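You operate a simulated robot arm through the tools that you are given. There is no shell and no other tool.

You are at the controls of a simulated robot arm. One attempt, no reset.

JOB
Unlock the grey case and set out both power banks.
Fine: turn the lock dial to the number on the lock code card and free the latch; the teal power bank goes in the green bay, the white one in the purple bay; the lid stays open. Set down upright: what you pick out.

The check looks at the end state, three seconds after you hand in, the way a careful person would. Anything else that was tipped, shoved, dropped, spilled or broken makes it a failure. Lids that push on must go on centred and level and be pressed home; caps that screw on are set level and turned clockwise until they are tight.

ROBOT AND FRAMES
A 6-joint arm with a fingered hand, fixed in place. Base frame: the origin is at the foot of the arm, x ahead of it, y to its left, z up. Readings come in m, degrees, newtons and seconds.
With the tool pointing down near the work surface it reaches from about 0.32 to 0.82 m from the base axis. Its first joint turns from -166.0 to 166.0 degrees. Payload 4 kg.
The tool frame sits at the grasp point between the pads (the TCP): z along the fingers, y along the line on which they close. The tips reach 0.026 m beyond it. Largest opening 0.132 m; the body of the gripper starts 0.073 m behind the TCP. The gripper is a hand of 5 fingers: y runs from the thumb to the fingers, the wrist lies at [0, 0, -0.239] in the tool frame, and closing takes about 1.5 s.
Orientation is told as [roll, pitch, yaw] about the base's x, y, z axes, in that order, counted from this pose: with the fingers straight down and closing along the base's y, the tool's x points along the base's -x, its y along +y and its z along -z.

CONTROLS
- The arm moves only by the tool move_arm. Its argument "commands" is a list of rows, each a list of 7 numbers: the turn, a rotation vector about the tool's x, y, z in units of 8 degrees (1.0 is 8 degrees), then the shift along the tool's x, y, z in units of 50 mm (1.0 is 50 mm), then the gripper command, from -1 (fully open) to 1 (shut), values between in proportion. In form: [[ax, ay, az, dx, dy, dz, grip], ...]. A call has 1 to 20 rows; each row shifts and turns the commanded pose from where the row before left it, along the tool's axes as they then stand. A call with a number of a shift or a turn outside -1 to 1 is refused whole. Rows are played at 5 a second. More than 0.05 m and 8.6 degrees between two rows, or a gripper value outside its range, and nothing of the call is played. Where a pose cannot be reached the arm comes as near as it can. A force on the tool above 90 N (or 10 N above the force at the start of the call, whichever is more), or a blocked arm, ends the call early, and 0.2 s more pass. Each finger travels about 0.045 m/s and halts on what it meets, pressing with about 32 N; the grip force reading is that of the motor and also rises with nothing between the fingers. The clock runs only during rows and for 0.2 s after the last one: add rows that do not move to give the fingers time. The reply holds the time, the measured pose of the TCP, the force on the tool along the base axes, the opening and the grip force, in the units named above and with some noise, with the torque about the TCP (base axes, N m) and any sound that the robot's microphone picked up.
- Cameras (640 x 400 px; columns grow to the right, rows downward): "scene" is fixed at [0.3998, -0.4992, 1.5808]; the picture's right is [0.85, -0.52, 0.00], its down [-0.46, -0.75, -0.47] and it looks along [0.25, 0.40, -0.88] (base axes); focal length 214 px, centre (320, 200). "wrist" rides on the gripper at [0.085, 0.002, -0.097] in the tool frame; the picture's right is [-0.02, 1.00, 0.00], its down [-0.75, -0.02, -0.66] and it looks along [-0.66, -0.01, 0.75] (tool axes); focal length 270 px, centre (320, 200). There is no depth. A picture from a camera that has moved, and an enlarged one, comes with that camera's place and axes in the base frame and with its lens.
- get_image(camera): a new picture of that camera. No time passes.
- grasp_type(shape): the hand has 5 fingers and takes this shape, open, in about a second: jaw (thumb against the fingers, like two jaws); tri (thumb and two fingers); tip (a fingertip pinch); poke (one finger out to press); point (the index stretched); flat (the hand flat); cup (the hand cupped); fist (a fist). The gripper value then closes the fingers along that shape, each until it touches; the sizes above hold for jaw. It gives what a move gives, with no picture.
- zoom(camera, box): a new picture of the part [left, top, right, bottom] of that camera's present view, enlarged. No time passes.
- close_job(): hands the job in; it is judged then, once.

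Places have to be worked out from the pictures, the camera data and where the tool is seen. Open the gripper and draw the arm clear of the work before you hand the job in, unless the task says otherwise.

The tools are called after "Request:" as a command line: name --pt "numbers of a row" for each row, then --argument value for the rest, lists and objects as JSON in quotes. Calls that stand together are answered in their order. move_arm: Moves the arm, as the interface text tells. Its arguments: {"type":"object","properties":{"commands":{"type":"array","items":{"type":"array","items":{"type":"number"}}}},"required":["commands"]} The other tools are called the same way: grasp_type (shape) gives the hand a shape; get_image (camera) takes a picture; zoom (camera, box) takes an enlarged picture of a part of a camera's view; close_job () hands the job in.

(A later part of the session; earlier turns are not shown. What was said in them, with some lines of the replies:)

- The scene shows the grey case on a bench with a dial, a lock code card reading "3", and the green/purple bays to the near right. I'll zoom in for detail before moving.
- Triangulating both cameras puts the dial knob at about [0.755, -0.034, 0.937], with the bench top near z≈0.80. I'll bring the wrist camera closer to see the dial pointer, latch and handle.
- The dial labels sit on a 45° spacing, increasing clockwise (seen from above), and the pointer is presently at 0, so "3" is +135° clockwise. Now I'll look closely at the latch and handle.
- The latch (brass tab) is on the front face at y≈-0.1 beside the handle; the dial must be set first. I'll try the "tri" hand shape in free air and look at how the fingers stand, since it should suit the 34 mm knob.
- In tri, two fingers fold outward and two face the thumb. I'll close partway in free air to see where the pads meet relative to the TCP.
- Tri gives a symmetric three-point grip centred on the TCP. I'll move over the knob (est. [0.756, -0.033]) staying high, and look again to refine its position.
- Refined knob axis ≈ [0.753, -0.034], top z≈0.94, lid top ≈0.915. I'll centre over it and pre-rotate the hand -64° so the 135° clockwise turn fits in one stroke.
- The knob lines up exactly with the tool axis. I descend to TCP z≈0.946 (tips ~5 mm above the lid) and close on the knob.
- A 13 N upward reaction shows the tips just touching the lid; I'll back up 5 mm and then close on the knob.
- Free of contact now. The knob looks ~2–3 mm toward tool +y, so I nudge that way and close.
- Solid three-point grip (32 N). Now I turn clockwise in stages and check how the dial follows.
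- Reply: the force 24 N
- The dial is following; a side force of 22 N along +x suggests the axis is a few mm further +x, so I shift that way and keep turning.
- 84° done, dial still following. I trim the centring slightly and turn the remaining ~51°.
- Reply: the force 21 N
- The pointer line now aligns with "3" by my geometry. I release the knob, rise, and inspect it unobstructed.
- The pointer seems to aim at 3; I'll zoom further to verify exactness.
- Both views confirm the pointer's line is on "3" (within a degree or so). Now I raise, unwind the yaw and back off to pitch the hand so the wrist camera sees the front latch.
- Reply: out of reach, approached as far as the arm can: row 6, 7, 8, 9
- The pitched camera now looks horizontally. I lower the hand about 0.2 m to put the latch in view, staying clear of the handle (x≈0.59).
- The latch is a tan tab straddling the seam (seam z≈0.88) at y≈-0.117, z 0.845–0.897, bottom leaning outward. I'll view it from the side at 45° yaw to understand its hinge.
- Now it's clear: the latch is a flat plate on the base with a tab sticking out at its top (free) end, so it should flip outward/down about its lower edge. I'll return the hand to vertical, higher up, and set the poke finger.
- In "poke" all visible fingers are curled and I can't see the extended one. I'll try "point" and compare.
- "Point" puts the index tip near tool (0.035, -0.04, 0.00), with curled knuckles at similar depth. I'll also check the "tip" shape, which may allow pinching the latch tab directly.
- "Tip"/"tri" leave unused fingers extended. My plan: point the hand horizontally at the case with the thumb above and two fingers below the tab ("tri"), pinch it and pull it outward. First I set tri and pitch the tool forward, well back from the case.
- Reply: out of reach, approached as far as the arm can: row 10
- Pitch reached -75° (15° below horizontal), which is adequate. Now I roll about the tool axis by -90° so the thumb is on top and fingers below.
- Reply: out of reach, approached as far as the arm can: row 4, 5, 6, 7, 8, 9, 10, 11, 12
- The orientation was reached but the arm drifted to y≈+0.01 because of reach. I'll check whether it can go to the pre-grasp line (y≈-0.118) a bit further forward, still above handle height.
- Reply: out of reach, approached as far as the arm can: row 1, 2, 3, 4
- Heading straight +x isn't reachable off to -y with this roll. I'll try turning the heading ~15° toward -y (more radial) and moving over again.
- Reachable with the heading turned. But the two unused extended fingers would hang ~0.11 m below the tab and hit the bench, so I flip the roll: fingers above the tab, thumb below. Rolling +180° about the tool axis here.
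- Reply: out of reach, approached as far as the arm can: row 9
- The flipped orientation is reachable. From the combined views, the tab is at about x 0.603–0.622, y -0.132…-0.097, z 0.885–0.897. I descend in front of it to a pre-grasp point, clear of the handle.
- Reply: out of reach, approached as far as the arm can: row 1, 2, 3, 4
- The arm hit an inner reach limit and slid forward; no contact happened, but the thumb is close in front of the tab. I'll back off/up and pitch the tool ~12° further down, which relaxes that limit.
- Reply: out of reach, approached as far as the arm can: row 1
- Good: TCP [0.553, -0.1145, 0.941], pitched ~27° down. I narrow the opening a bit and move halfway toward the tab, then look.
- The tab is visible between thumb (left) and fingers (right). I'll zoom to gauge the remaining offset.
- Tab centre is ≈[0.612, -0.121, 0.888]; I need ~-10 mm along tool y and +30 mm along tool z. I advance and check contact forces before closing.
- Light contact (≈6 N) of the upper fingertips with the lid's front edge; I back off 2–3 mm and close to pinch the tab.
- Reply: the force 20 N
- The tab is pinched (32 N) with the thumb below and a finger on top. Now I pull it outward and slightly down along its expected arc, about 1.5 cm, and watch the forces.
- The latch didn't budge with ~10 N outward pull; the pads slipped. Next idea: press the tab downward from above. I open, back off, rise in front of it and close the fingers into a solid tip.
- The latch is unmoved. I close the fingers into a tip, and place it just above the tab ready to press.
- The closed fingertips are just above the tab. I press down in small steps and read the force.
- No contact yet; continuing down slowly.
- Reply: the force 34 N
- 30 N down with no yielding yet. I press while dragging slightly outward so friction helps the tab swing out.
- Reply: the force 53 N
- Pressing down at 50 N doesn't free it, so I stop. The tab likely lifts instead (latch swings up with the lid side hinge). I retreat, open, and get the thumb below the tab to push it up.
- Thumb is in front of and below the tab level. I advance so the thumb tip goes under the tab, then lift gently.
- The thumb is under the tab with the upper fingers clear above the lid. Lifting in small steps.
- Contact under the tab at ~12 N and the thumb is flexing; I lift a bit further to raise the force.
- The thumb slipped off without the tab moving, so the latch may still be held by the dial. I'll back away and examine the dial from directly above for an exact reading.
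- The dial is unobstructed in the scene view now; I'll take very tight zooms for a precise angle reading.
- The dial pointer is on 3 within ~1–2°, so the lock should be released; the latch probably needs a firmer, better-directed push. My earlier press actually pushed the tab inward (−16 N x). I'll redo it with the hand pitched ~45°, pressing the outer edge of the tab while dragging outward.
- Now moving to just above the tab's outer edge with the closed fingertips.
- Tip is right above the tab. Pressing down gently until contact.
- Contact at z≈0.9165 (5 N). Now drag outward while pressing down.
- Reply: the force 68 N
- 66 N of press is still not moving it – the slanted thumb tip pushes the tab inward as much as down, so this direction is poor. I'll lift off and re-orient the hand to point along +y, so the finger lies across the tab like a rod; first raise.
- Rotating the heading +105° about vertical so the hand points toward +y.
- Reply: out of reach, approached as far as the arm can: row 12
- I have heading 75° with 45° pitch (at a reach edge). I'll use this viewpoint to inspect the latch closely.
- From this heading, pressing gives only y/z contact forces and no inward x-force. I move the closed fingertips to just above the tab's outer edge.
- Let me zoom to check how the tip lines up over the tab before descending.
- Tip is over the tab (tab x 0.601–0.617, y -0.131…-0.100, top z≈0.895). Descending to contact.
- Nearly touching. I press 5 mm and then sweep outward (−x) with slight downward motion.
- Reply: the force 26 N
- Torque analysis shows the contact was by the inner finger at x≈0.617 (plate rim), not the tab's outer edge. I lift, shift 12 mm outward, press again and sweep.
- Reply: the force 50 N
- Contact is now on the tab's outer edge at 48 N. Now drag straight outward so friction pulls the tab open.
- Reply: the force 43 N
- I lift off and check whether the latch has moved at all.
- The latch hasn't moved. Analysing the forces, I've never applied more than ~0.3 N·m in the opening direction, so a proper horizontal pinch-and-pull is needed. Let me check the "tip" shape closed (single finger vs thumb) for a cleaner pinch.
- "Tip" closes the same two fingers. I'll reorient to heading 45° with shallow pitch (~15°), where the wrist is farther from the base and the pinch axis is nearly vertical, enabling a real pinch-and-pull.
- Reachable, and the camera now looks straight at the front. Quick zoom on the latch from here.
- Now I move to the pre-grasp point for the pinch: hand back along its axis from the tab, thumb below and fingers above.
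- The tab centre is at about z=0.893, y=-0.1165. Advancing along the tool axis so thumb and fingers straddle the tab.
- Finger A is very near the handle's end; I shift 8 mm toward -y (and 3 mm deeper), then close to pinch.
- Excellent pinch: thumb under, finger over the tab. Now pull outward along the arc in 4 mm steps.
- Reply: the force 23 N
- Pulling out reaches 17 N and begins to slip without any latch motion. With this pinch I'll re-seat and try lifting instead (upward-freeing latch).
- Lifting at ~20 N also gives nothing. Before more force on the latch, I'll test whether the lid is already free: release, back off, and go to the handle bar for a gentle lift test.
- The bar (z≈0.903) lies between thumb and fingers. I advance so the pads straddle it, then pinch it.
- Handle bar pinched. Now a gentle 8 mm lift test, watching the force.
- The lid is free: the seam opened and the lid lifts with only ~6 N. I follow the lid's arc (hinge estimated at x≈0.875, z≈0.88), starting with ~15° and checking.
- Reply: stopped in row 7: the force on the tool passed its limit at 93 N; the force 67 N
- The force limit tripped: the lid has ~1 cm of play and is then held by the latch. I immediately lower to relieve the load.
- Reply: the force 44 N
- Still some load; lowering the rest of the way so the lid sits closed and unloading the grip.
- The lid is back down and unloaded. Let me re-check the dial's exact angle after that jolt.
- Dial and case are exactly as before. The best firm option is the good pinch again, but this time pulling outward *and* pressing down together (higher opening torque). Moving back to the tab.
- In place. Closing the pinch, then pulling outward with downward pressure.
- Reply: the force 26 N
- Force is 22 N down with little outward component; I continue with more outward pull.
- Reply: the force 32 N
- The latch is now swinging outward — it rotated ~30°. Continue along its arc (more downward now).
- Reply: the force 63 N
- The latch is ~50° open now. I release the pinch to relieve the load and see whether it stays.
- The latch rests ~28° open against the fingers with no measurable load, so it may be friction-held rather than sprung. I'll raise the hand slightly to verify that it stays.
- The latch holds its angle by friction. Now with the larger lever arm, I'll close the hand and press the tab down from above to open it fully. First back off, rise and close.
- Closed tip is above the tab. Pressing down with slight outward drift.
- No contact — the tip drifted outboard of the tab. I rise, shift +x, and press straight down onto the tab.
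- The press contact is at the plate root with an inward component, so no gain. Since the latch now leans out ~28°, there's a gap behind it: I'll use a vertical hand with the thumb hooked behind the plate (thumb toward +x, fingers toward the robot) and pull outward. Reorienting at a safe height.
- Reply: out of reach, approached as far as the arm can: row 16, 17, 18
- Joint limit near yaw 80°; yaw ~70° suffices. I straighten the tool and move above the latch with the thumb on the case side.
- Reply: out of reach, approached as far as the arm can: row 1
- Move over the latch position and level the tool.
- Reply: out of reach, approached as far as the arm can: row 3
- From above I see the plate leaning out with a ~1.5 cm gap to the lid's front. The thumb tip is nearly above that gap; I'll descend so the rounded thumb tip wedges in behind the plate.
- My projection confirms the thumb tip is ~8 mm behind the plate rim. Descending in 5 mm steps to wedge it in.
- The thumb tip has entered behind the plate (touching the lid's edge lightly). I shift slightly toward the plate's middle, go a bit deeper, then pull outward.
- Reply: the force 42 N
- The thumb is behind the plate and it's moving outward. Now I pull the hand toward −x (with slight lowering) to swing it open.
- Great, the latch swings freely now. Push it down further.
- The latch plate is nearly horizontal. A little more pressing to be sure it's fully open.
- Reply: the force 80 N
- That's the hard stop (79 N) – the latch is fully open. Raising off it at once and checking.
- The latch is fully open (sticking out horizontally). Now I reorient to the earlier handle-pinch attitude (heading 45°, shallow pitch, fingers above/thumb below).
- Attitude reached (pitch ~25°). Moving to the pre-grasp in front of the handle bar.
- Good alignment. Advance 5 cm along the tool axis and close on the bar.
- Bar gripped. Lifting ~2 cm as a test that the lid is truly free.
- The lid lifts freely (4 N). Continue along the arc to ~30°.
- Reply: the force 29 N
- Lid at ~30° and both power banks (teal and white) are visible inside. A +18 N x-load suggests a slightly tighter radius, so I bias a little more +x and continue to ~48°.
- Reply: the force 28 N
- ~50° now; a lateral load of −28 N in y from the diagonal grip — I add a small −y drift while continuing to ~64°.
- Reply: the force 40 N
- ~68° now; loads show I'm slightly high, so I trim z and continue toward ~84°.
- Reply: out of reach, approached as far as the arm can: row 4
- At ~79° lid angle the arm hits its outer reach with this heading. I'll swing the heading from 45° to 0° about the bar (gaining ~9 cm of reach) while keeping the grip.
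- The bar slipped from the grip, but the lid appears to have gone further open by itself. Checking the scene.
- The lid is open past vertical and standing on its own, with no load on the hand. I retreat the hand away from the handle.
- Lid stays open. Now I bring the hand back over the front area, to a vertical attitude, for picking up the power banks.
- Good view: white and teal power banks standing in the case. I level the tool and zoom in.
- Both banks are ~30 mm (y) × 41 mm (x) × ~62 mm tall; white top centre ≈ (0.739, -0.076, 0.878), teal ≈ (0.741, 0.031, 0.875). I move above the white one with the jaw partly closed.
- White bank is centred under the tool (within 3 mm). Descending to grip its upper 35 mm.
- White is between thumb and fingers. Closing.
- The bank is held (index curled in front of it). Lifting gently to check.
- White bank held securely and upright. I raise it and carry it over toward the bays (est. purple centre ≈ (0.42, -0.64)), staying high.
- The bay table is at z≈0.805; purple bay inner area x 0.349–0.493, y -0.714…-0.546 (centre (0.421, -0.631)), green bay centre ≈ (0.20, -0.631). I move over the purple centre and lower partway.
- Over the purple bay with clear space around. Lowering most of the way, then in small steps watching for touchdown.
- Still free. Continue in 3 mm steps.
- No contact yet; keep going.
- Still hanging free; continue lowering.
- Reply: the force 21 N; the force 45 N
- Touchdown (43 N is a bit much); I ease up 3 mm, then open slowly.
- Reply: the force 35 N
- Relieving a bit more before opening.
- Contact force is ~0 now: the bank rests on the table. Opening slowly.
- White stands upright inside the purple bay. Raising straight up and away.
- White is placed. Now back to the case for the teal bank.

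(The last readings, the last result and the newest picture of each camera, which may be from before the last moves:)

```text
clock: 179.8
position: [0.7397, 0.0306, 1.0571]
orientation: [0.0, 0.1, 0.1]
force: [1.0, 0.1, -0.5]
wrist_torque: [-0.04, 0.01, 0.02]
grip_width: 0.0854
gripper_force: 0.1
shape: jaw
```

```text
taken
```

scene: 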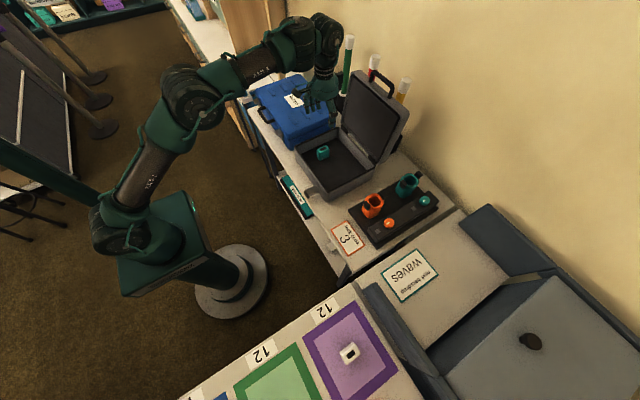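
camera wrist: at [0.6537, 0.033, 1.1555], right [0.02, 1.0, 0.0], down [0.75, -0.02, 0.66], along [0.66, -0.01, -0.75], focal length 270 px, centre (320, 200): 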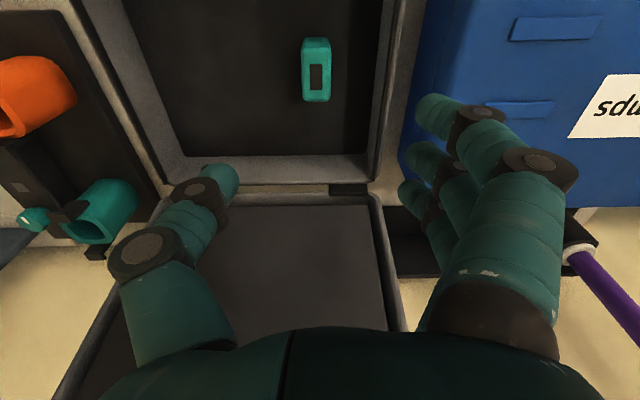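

White looks fine in its bay. The teal bank is too near the case's +y wall for fingers on that side, so I rotate the hand ~80° clockwise to grip it along x instead.

Request:
move_arm --pt "0 0 0 0.05 -0.03 0 -0.3" --pt "0 0 0.91 0 0 0 -0.3" --pt "0 0 0.91 0 0 0 -0.3" --pt "0 0 0.91 0 0 0 -0.3" --pt "0 0 0.91 0 0 0 -0.3" --pt "0 0 0.91 0 0 0 -0.3" --pt "0 0 0.91 0 0 0 -0.3" --pt "0 0 0.91 0 0 0 -0.3" --pt "0 0 0.91 0 0 0 -0.3" --pt "0 0 0.91 0 0 0 -0.3" --pt "0 0 0.91 0 0 0 -0.3" --pt "0 0 0.91 0 0 0 -0.3" --pt "0 0 0 0 0 0 -0.3"

Request:
get_image --camera "wrist"

```text
clock: 182.6
position: [0.7375, 0.0318, 1.0572]
orientation: [0.0, 0.2, -80.0]
force: [0.3, -0.2, 0.7]
wrist_torque: [0.02, -0.04, -0.01]
grip_width: 0.0854
gripper_force: 0.1
shape: jaw
```

```text
taken
camera wrist: at [0.723, 0.1149, 1.1556], right [0.99, 0.15, 0.0], down [0.12, -0.75, 0.66], along [0.1, -0.65, -0.75], focal length 270 px, centre (320, 200)
```

wrist: 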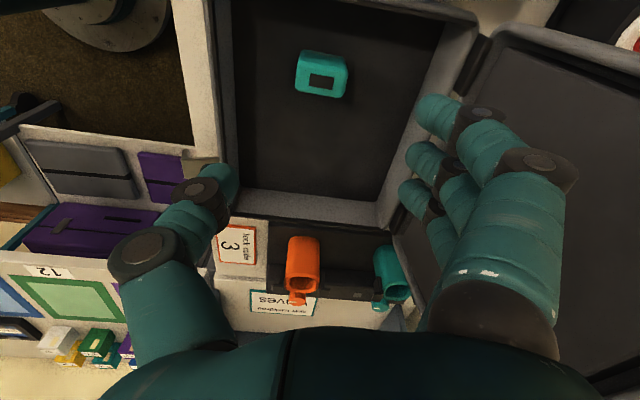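

Aligned over teal (≈(0.7395, 0.0285)); clearances to all walls look adequate. Descending in two stages.

Request:
move_arm --pt "0 0 0 -0.07 0.05 0.6 -0.14" --pt "0 0 0 0 0 0.8 -0.14" --pt "0 0 0 0 0 0.8 -0.14" --pt "0 0 0 0 0 0.4 -0.14" --pt "0 0 0 0 0 0 -0.14"

Request:
get_image --camera "wrist"

Request:
zoom --camera "scene" --box '[290, 90, 390, 190]'

```text
clock: 183.8
position: [0.7371, 0.0301, 0.9263]
orientation: [-0.1, 0.1, -79.9]
force: [-1.1, -0.1, -0.3]
wrist_torque: [0.01, -0.01, -0.04]
grip_width: 0.0759
gripper_force: 0.0
shape: jaw
```

```text
taken
camera wrist: at [0.7245, 0.1131, 1.0248], right [0.99, 0.15, 0.0], down [0.12, -0.75, 0.66], along [0.1, -0.65, -0.75], focal length 270 px, centre (320, 200)
```

wrist: 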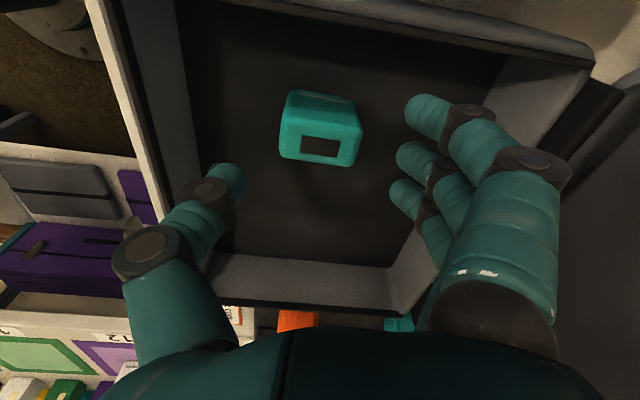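

```text
4.00 times, centred on (340, 140) of scene
camera zoom: at [0.3998, -0.4992, 1.5808], right [0.85, -0.52, 0.0], down [-0.46, -0.75, -0.47], along [0.25, 0.4, -0.88], focal length 858 px, centre (240, 440)
```

zoom: 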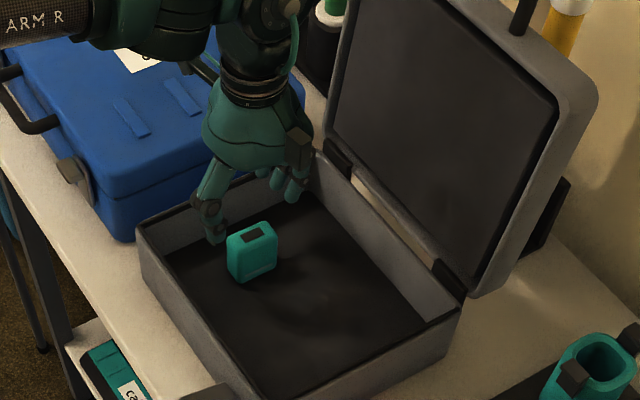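

Well aligned. Final descent and close.

Request:
move_arm --pt "0 0 0 -0.02 0.03 0.5 -0.14" --pt "0 0 0 0 0 0.4 -0.14" --pt "0 0 0 0 0 0.25 -0.14" --pt "0 0 0 0 0 0 -0.14"

Request:
get_image --camera "wrist"

```text
clock: 184.8
position: [0.7403, 0.0288, 0.8712]
orientation: [-0.1, 0.2, -80.1]
force: [-0.1, 0.0, -0.1]
wrist_torque: [0.04, -0.01, 0.01]
grip_width: 0.0761
gripper_force: 0.0
shape: jaw
```

```text
taken
camera wrist: at [0.7263, 0.1125, 0.9688], right [0.99, 0.15, 0.0], down [0.12, -0.75, 0.66], along [0.1, -0.65, -0.75], focal length 270 px, centre (320, 200)
```

wrist: 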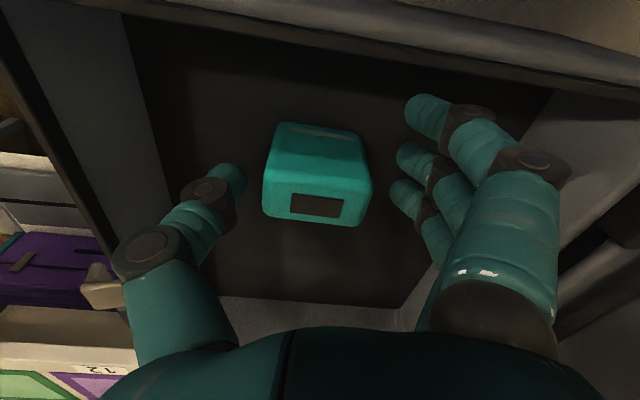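

Teal lies between thumb and fingers. Closing.

Request:
move_arm --pt "0 0 0 0 0 0 0.1" --pt "0 0 0 0 0 0 0.3" --pt "0 0 0 0 0 0 0.5" --pt "0 0 0 0 0 0 0.7" --pt "0 0 0 0 0 0 1" --pt "0 0 0 0 0 0 1" --pt "0 0 0 0 0 0 1" --pt "0 0 0 0 0 0 1"

Request:
get_image --camera "wrist"

```text
clock: 186.6
position: [0.7401, 0.0284, 0.8704]
orientation: [0.1, 0.0, -80.0]
force: [-1.9, 0.6, 2.6]
wrist_torque: [0.02, -0.04, -0.02]
grip_width: 0.0293
gripper_force: 31.8
shape: jaw
```

```text
taken
camera wrist: at [0.7262, 0.1125, 0.9693], right [0.99, 0.15, 0.0], down [0.12, -0.75, 0.66], along [0.1, -0.65, -0.75], focal length 270 px, centre (320, 200)
```

wrist: 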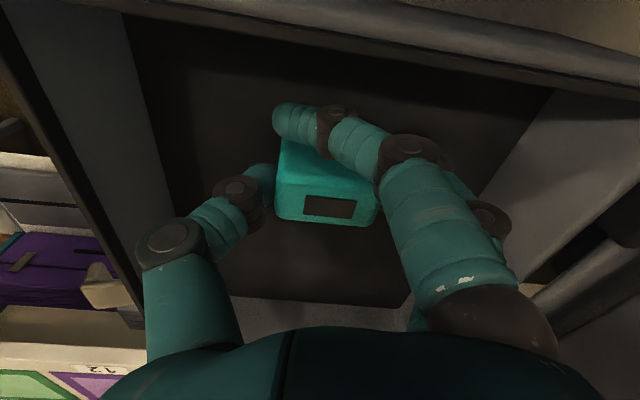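

Grip established (width 29 mm reading, 32 N). Lifting gently and checking.

Request:
move_arm --pt "0 0 0 0 0 -0.2 1" --pt "0 0 0 0 0 -0.4 1" --pt "0 0 0 0 0 -0.6 1" --pt "0 0 0 0 0 -0.8 1" --pt "0 0 0 0 0 -0.8 1" --pt "0 0 0 0 0 0 1"

Request:
get_image --camera "wrist"

Request:
zoom --camera "scene" --box '[290, 70, 410, 190]'

```text
clock: 188.0
position: [0.7411, 0.0269, 1.012]
orientation: [0.0, 0.1, -80.0]
force: [0.3, -0.8, -2.7]
wrist_torque: [-0.02, 0.03, -0.03]
grip_width: 0.0294
gripper_force: 32.2
shape: jaw
```

```text
taken
camera wrist: at [0.7283, 0.1099, 1.1096], right [0.99, 0.15, 0.0], down [0.12, -0.75, 0.66], along [0.1, -0.65, -0.75], focal length 270 px, centre (320, 200)
```

wrist: 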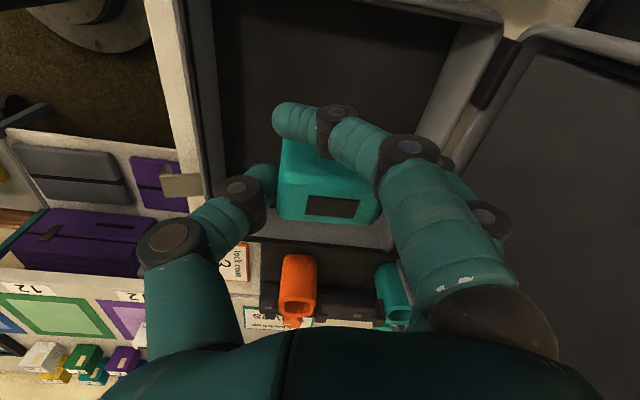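

```text
3.33 times, centred on (350, 130) of scene
camera zoom: at [0.3998, -0.4992, 1.5808], right [0.85, -0.52, 0.0], down [-0.46, -0.75, -0.47], along [0.25, 0.4, -0.88], focal length 715 px, centre (220, 433)
```

zoom: 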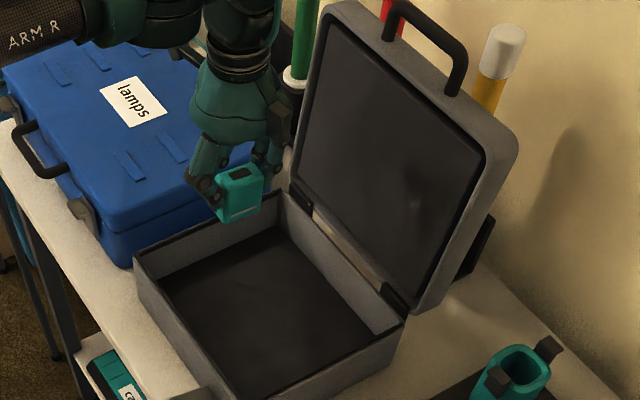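

Teal is held upright. Raising and carrying it over to the green bay (centre ≈ (0.20, -0.631)).

Request:
move_arm --pt "0 0 0 0 0 -0.5 1" --pt "0 0 0 0 0 -0.5 1" --pt "0 0 0 0 0 0 1"

Request:
move_arm --pt "0 0 0 -0.554 -0.647 0 1" --pt "0 0 0 -0.554 -0.647 0 1" --pt "0 0 0 -0.554 -0.647 0 1" --pt "0 0 0 -0.554 -0.647 0 1" --pt "0 0 0 -0.554 -0.647 0 1" --pt "0 0 0 -0.554 -0.647 0 1" --pt "0 0 0 -0.554 -0.647 0 1" --pt "0 0 0 -0.554 -0.647 0 1" --pt "0 0 0 -0.554 -0.647 0 1" --pt "0 0 0 -0.554 -0.647 0 1" --pt "0 0 0 -0.554 -0.647 0 1" --pt "0 0 0 -0.554 -0.647 0 1" --pt "0 0 0 -0.554 -0.647 0 1" --pt "0 0 0 -0.554 -0.647 0 1" --pt "0 0 0 -0.554 -0.647 0 1" --pt "0 0 0 -0.554 -0.647 0 1" --pt "0 0 0 -0.554 -0.647 0 1" --pt "0 0 0 -0.4 -0.5 0 1" --pt "0 0 0 0 0 0 1"

Request:
get_image --camera "wrist"

Request:
get_image --camera "scene"

```text
clock: 188.8
position: [0.7422, 0.0265, 1.0595]
orientation: [0.0, 0.0, -79.9]
force: [0.6, 0.4, -1.3]
wrist_torque: [0.01, -0.03, 0.01]
grip_width: 0.0292
gripper_force: 31.7
shape: jaw
```

```text
clock: 192.8
position: [0.2578, -0.5548, 1.0605]
orientation: [0.0, 0.1, -80.1]
force: [0.0, 0.1, -1.7]
wrist_torque: [-0.01, 0.01, -0.01]
grip_width: 0.0288
gripper_force: 31.7
shape: jaw
```

```text
taken
camera wrist: at [0.2447, -0.4728, 1.1586], right [0.99, 0.15, 0.0], down [0.12, -0.75, 0.66], along [0.1, -0.65, -0.75], focal length 270 px, centre (320, 200)
```

wrist: 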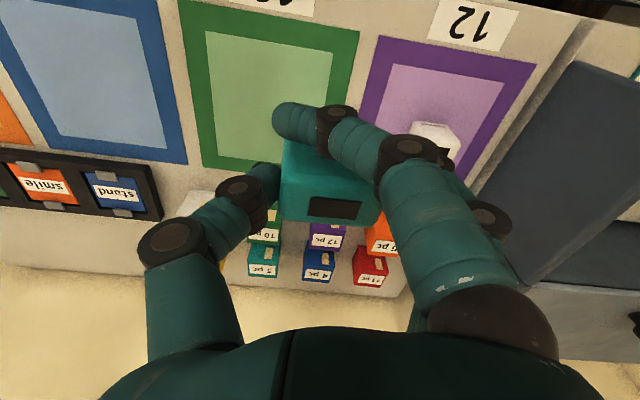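

```text
taken
```

scene: 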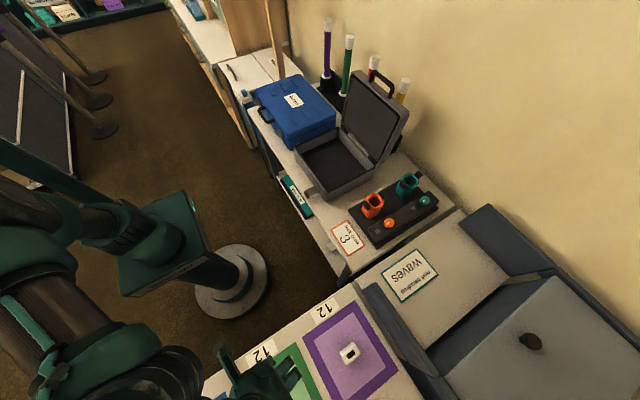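

Green bay inner area: x 0.127–0.271, y -0.715…-0.552 (centre (0.199, -0.633)). I move over it and lower; from the white bank, expected touchdown is at TCP z≈0.854.

Request:
move_arm --pt "0 0 0 -0.56 -0.686 0 1" --pt "0 0 0 -0.56 -0.686 0 1" --pt "0 0 0 0 0 0.8 1" --pt "0 0 0 0 0 0.8 1" --pt "0 0 0 0 0 0.8 1" --pt "0 0 0 0 0 0.7 1" --pt "0 0 0 0 0 0.4 1" --pt "0 0 0 0 0 0.2 1" --pt "0 0 0 0 0 0 1"

Request:
get_image --camera "wrist"

```text
clock: 194.8
position: [0.2025, -0.6245, 0.8732]
orientation: [0.2, 0.0, -80.0]
force: [0.2, -0.9, -1.4]
wrist_torque: [0.03, 0.01, 0.01]
grip_width: 0.0288
gripper_force: 31.4
shape: jaw
```

```text
taken
camera wrist: at [0.1897, -0.5414, 0.9717], right [0.99, 0.15, 0.0], down [0.12, -0.75, 0.66], along [0.1, -0.65, -0.75], focal length 270 px, centre (320, 200)
```

wrist: 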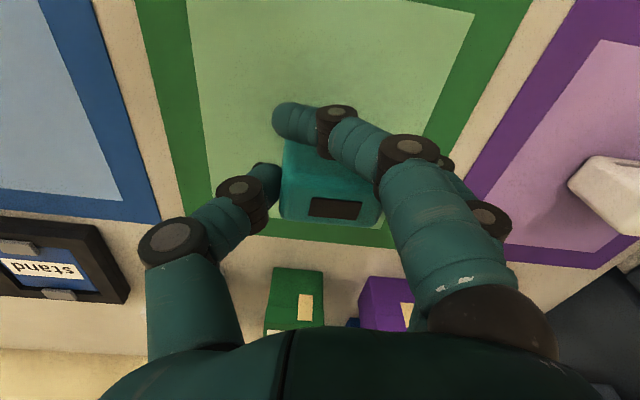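

Over the green bay, clear of neighbours. Lowering in small steps.

Request:
move_arm --pt "0 0 0 0 0 0.1 1" --pt "0 0 0 0 0 0.1 1" --pt "0 0 0 0 0 0.05 1" --pt "0 0 0 0 0 0 1"

Request:
move_arm --pt "0 0 0 0 0 0.05 1" --pt "0 0 0 0 0 0 1"

```text
clock: 195.8
position: [0.2027, -0.6236, 0.8616]
orientation: [0.1, 0.2, -80.0]
force: [0.3, -0.3, -1.0]
wrist_torque: [-0.01, 0.01, -0.03]
grip_width: 0.0285
gripper_force: 32.0
shape: jaw
```

```text
clock: 196.4
position: [0.2032, -0.6232, 0.8597]
orientation: [0.0, 0.1, -79.9]
force: [-0.4, -0.1, -1.1]
wrist_torque: [0.03, 0.01, 0.02]
grip_width: 0.0286
gripper_force: 32.0
shape: jaw
```

Request:
move_arm --pt "0 0 0 0 0 0.05 1" --pt "0 0 0 0 0 0 1"

Request:
move_arm --pt "0 0 0 0 0 0.04 1" --pt "0 0 0 0 0 0 1"

```text
clock: 197.0
position: [0.2015, -0.6235, 0.8565]
orientation: [0.0, 0.0, -80.0]
force: [1.1, 0.3, -1.9]
wrist_torque: [-0.01, 0.03, -0.01]
grip_width: 0.0286
gripper_force: 31.7
shape: jaw
```

```text
clock: 197.6
position: [0.2018, -0.6222, 0.8546]
orientation: [0.0, 0.2, -80.0]
force: [-1.1, -0.2, 3.9]
wrist_torque: [0.02, -0.14, 0.0]
grip_width: 0.0286
gripper_force: 31.9
shape: jaw
```

Touchdown at z≈0.8546 with ~5 N. Opening slowly.

Request:
move_arm --pt "0 0 0 0 0 0 0.5" --pt "0 0 0 0 0 0 0.45" --pt "0 0 0 0 0 0 0.4" --pt "0 0 0 0 0 0 0.3" --pt "0 0 0 0 0 0 0.2" --pt "0 0 0 0 0 0 0.1" --pt "0 0 0 0 0 0 0" --pt "0 0 0 0 0 0 -0.1" --pt "0 0 0 0 0 0 -0.2" --pt "0 0 0 0 0 0 -0.2"

Request:
get_image --camera "wrist"

```text
clock: 199.8
position: [0.2018, -0.6232, 0.8544]
orientation: [0.0, 0.1, -80.0]
force: [0.1, -0.2, -0.4]
wrist_torque: [0.0, -0.04, -0.01]
grip_width: 0.0785
gripper_force: 0.2
shape: jaw
```

```text
taken
camera wrist: at [0.1885, -0.5393, 0.9526], right [0.99, 0.15, 0.0], down [0.12, -0.75, 0.66], along [0.1, -0.65, -0.75], focal length 270 px, centre (320, 200)
```

wrist: 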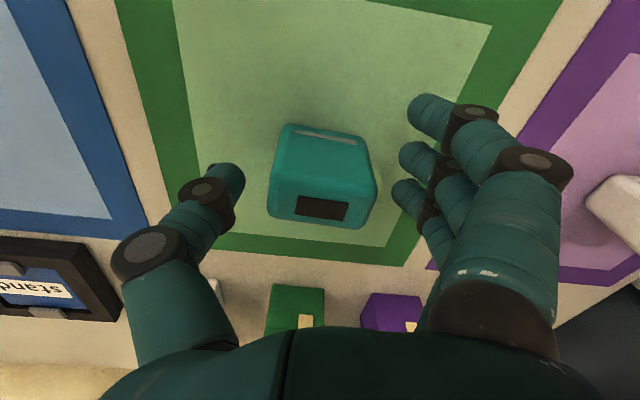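

Teal stands upright in the green bay. Raising straight up.

Request:
move_arm --pt "0 0 0 0 0 -0.4 -0.2" --pt "0 0 0 0 0 -0.8 -0.2" --pt "0 0 0 0 0 -0.9 -0.2" --pt "0 0 0 0 0 -0.9 -0.2" --pt "0 0 0 0 0 -0.9 -0.5" --pt "0 0 0 0 0 -0.9 -1" --pt "0 0 0 0 0 0 -1"

Request:
get_image --camera "wrist"

Request:
get_image --camera "scene"

```text
clock: 201.4
position: [0.2024, -0.6231, 1.0938]
orientation: [0.0, 0.2, -79.9]
force: [0.7, 1.0, -0.3]
wrist_torque: [0.0, 0.05, -0.04]
grip_width: 0.1319
gripper_force: 0.1
shape: jaw
```

```text
taken
camera wrist: at [0.189, -0.5398, 1.1918], right [0.99, 0.15, 0.0], down [0.12, -0.75, 0.66], along [0.1, -0.65, -0.75], focal length 270 px, centre (320, 200)
```

wrist: 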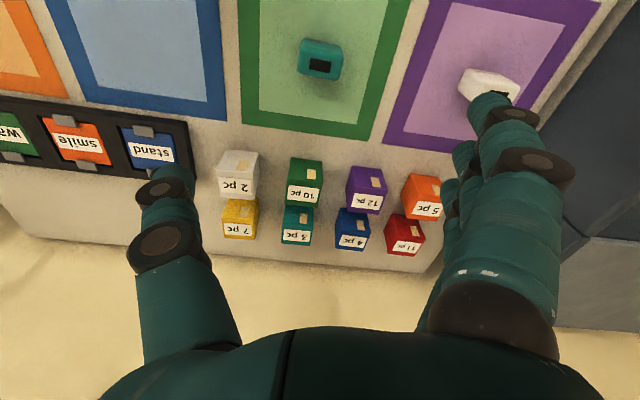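

```text
taken
```

scene: 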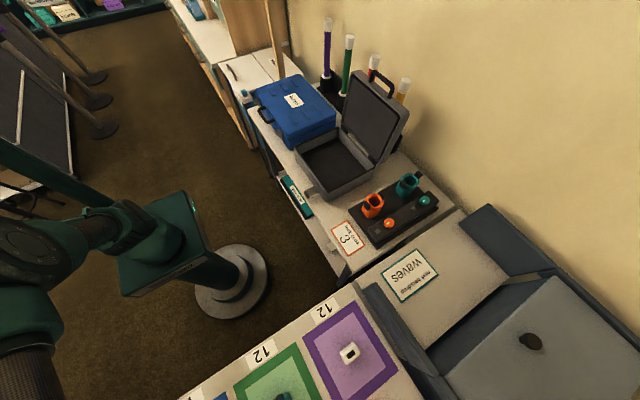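

Both banks are upright in their bays. Let me verify details of the whole work area before retreating.

Request:
zoom --camera "scene" --box '[260, 60, 420, 200]'

Request:
zoom --camera "scene" --box '[180, 290, 420, 400]'

Request:
zoom --camera "wrist" --box '[240, 0, 560, 160]'

```text
2.86 times, centred on (340, 130) of scene
camera zoom: at [0.3998, -0.4992, 1.5808], right [0.85, -0.52, 0.0], down [-0.46, -0.75, -0.47], along [0.25, 0.4, -0.88], focal length 613 px, centre (263, 400)
```

zoom: 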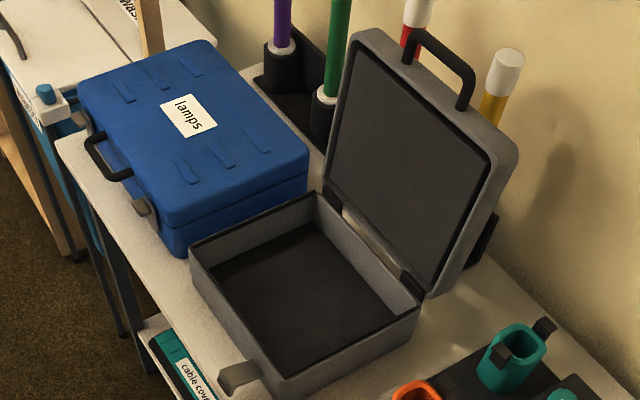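

```text
2.67 times, centred on (300, 345) of scene
camera zoom: at [0.3998, -0.4992, 1.5808], right [0.85, -0.52, 0.0], down [-0.46, -0.75, -0.47], along [0.25, 0.4, -0.88], focal length 572 px, centre (373, -187)
```

zoom: 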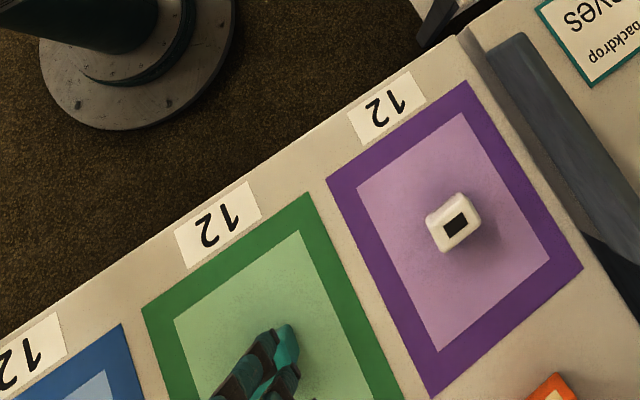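

```text
2.00 times, centred on (400, 80) of wrist
camera zoom: at [0.189, -0.5398, 1.1918], right [0.99, 0.15, 0.0], down [0.12, -0.75, 0.66], along [0.1, -0.65, -0.75], focal length 541 px, centre (160, 440)
```

zoom: 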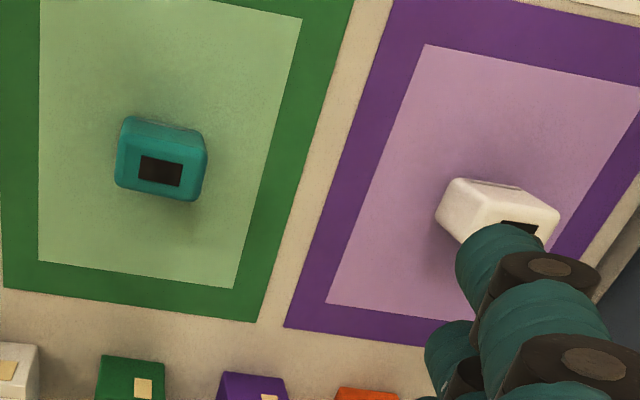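

Everything looks right: lid open, latch free, banks upright in the correct bays, nothing else disturbed. I draw the arm clear with the gripper open.

Request:
move_arm --pt "0 0 0 0 0 -0.8 -1" --pt "0 0 0 0.3 0.2 -0.6 -1" --pt "0 0 0 0.65 0.42 -0.15 -1" --pt "0 0 0 0.65 0.42 -0.1 -1" --pt "0 0 0 0.65 0.42 -0.1 -1" --pt "0 0 0 0.65 0.42 -0.1 -1" --pt "0 0 0 0.65 0.42 -0.1 -1" --pt "0 0 0 0.65 0.42 -0.1 -1" --pt "0 0 0 0.65 0.42 -0.1 -1" --pt "0 0 0 0.65 0.42 -0.1 -1" --pt "0 0 0 0.65 0.42 -0.1 -1" --pt "0 0 0 0.65 0.42 -0.1 -1" --pt "0 0 0 0 0 0 -1"

Request:
get_image --camera "scene"

Request:
zoom --camera "scene" --box '[180, 290, 420, 400]'

```text
clock: 204.2
position: [0.3585, -0.2496, 1.2179]
orientation: [-0.1, 0.3, -79.9]
force: [0.0, 0.1, 0.1]
wrist_torque: [-0.02, 0.0, 0.0]
grip_width: 0.1316
gripper_force: 0.0
shape: jaw
```

```text
taken
```

scene: 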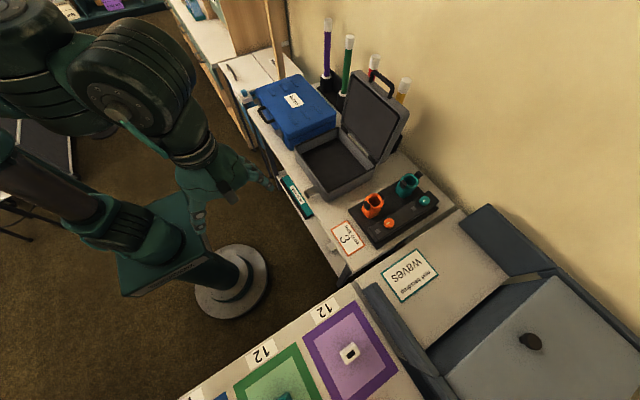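

```text
2.67 times, centred on (300, 345) of scene
camera zoom: at [0.3998, -0.4992, 1.5808], right [0.85, -0.52, 0.0], down [-0.46, -0.75, -0.47], along [0.25, 0.4, -0.88], focal length 572 px, centre (373, -187)
```

zoom: 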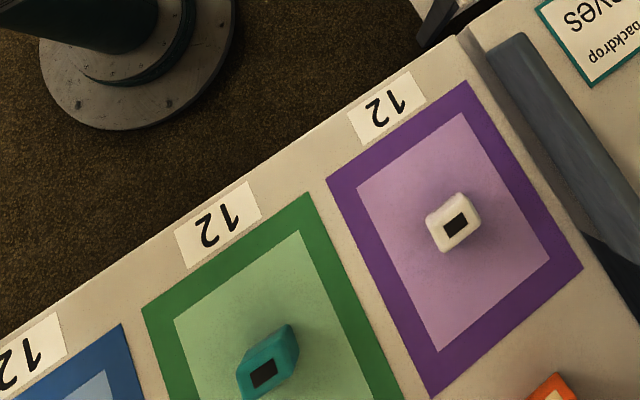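

The teal power bank stands upright in the green bay and the white one in the purple bay. The latch is free, the lid is standing open, and the arm is clear with the gripper open. I'm handing in the job.

Request:
close_job

```text
The job is handed in.
```

I unlocked the grey case and set out both power banks, then handed the job in. I haven't seen a pass or fail result.

- **Lock:** the dial pointer was on 3, the number on the lock code card, when I last checked it before opening the lid. I couldn't see it afterwards because it faces away from the camera.
- **Latch:** it is flipped fully open. It was stiff: before it gave way I pushed on it with up to 66 N in the wrong directions. I also pulled the lid up against it with 93 N, and the case and dial did not shift.
- **Lid:** it is standing open past vertical on its own.
- **Power banks:** the teal one is upright in the green bay and the white one is upright in the purple bay. I pressed the white one down with about 43 N when setting it down, then eased off before letting go, and it stayed upright.
- **Surroundings:** in the last pictures nothing else looked tipped, moved or spilled. The gripper is open and the arm is clear of the work.
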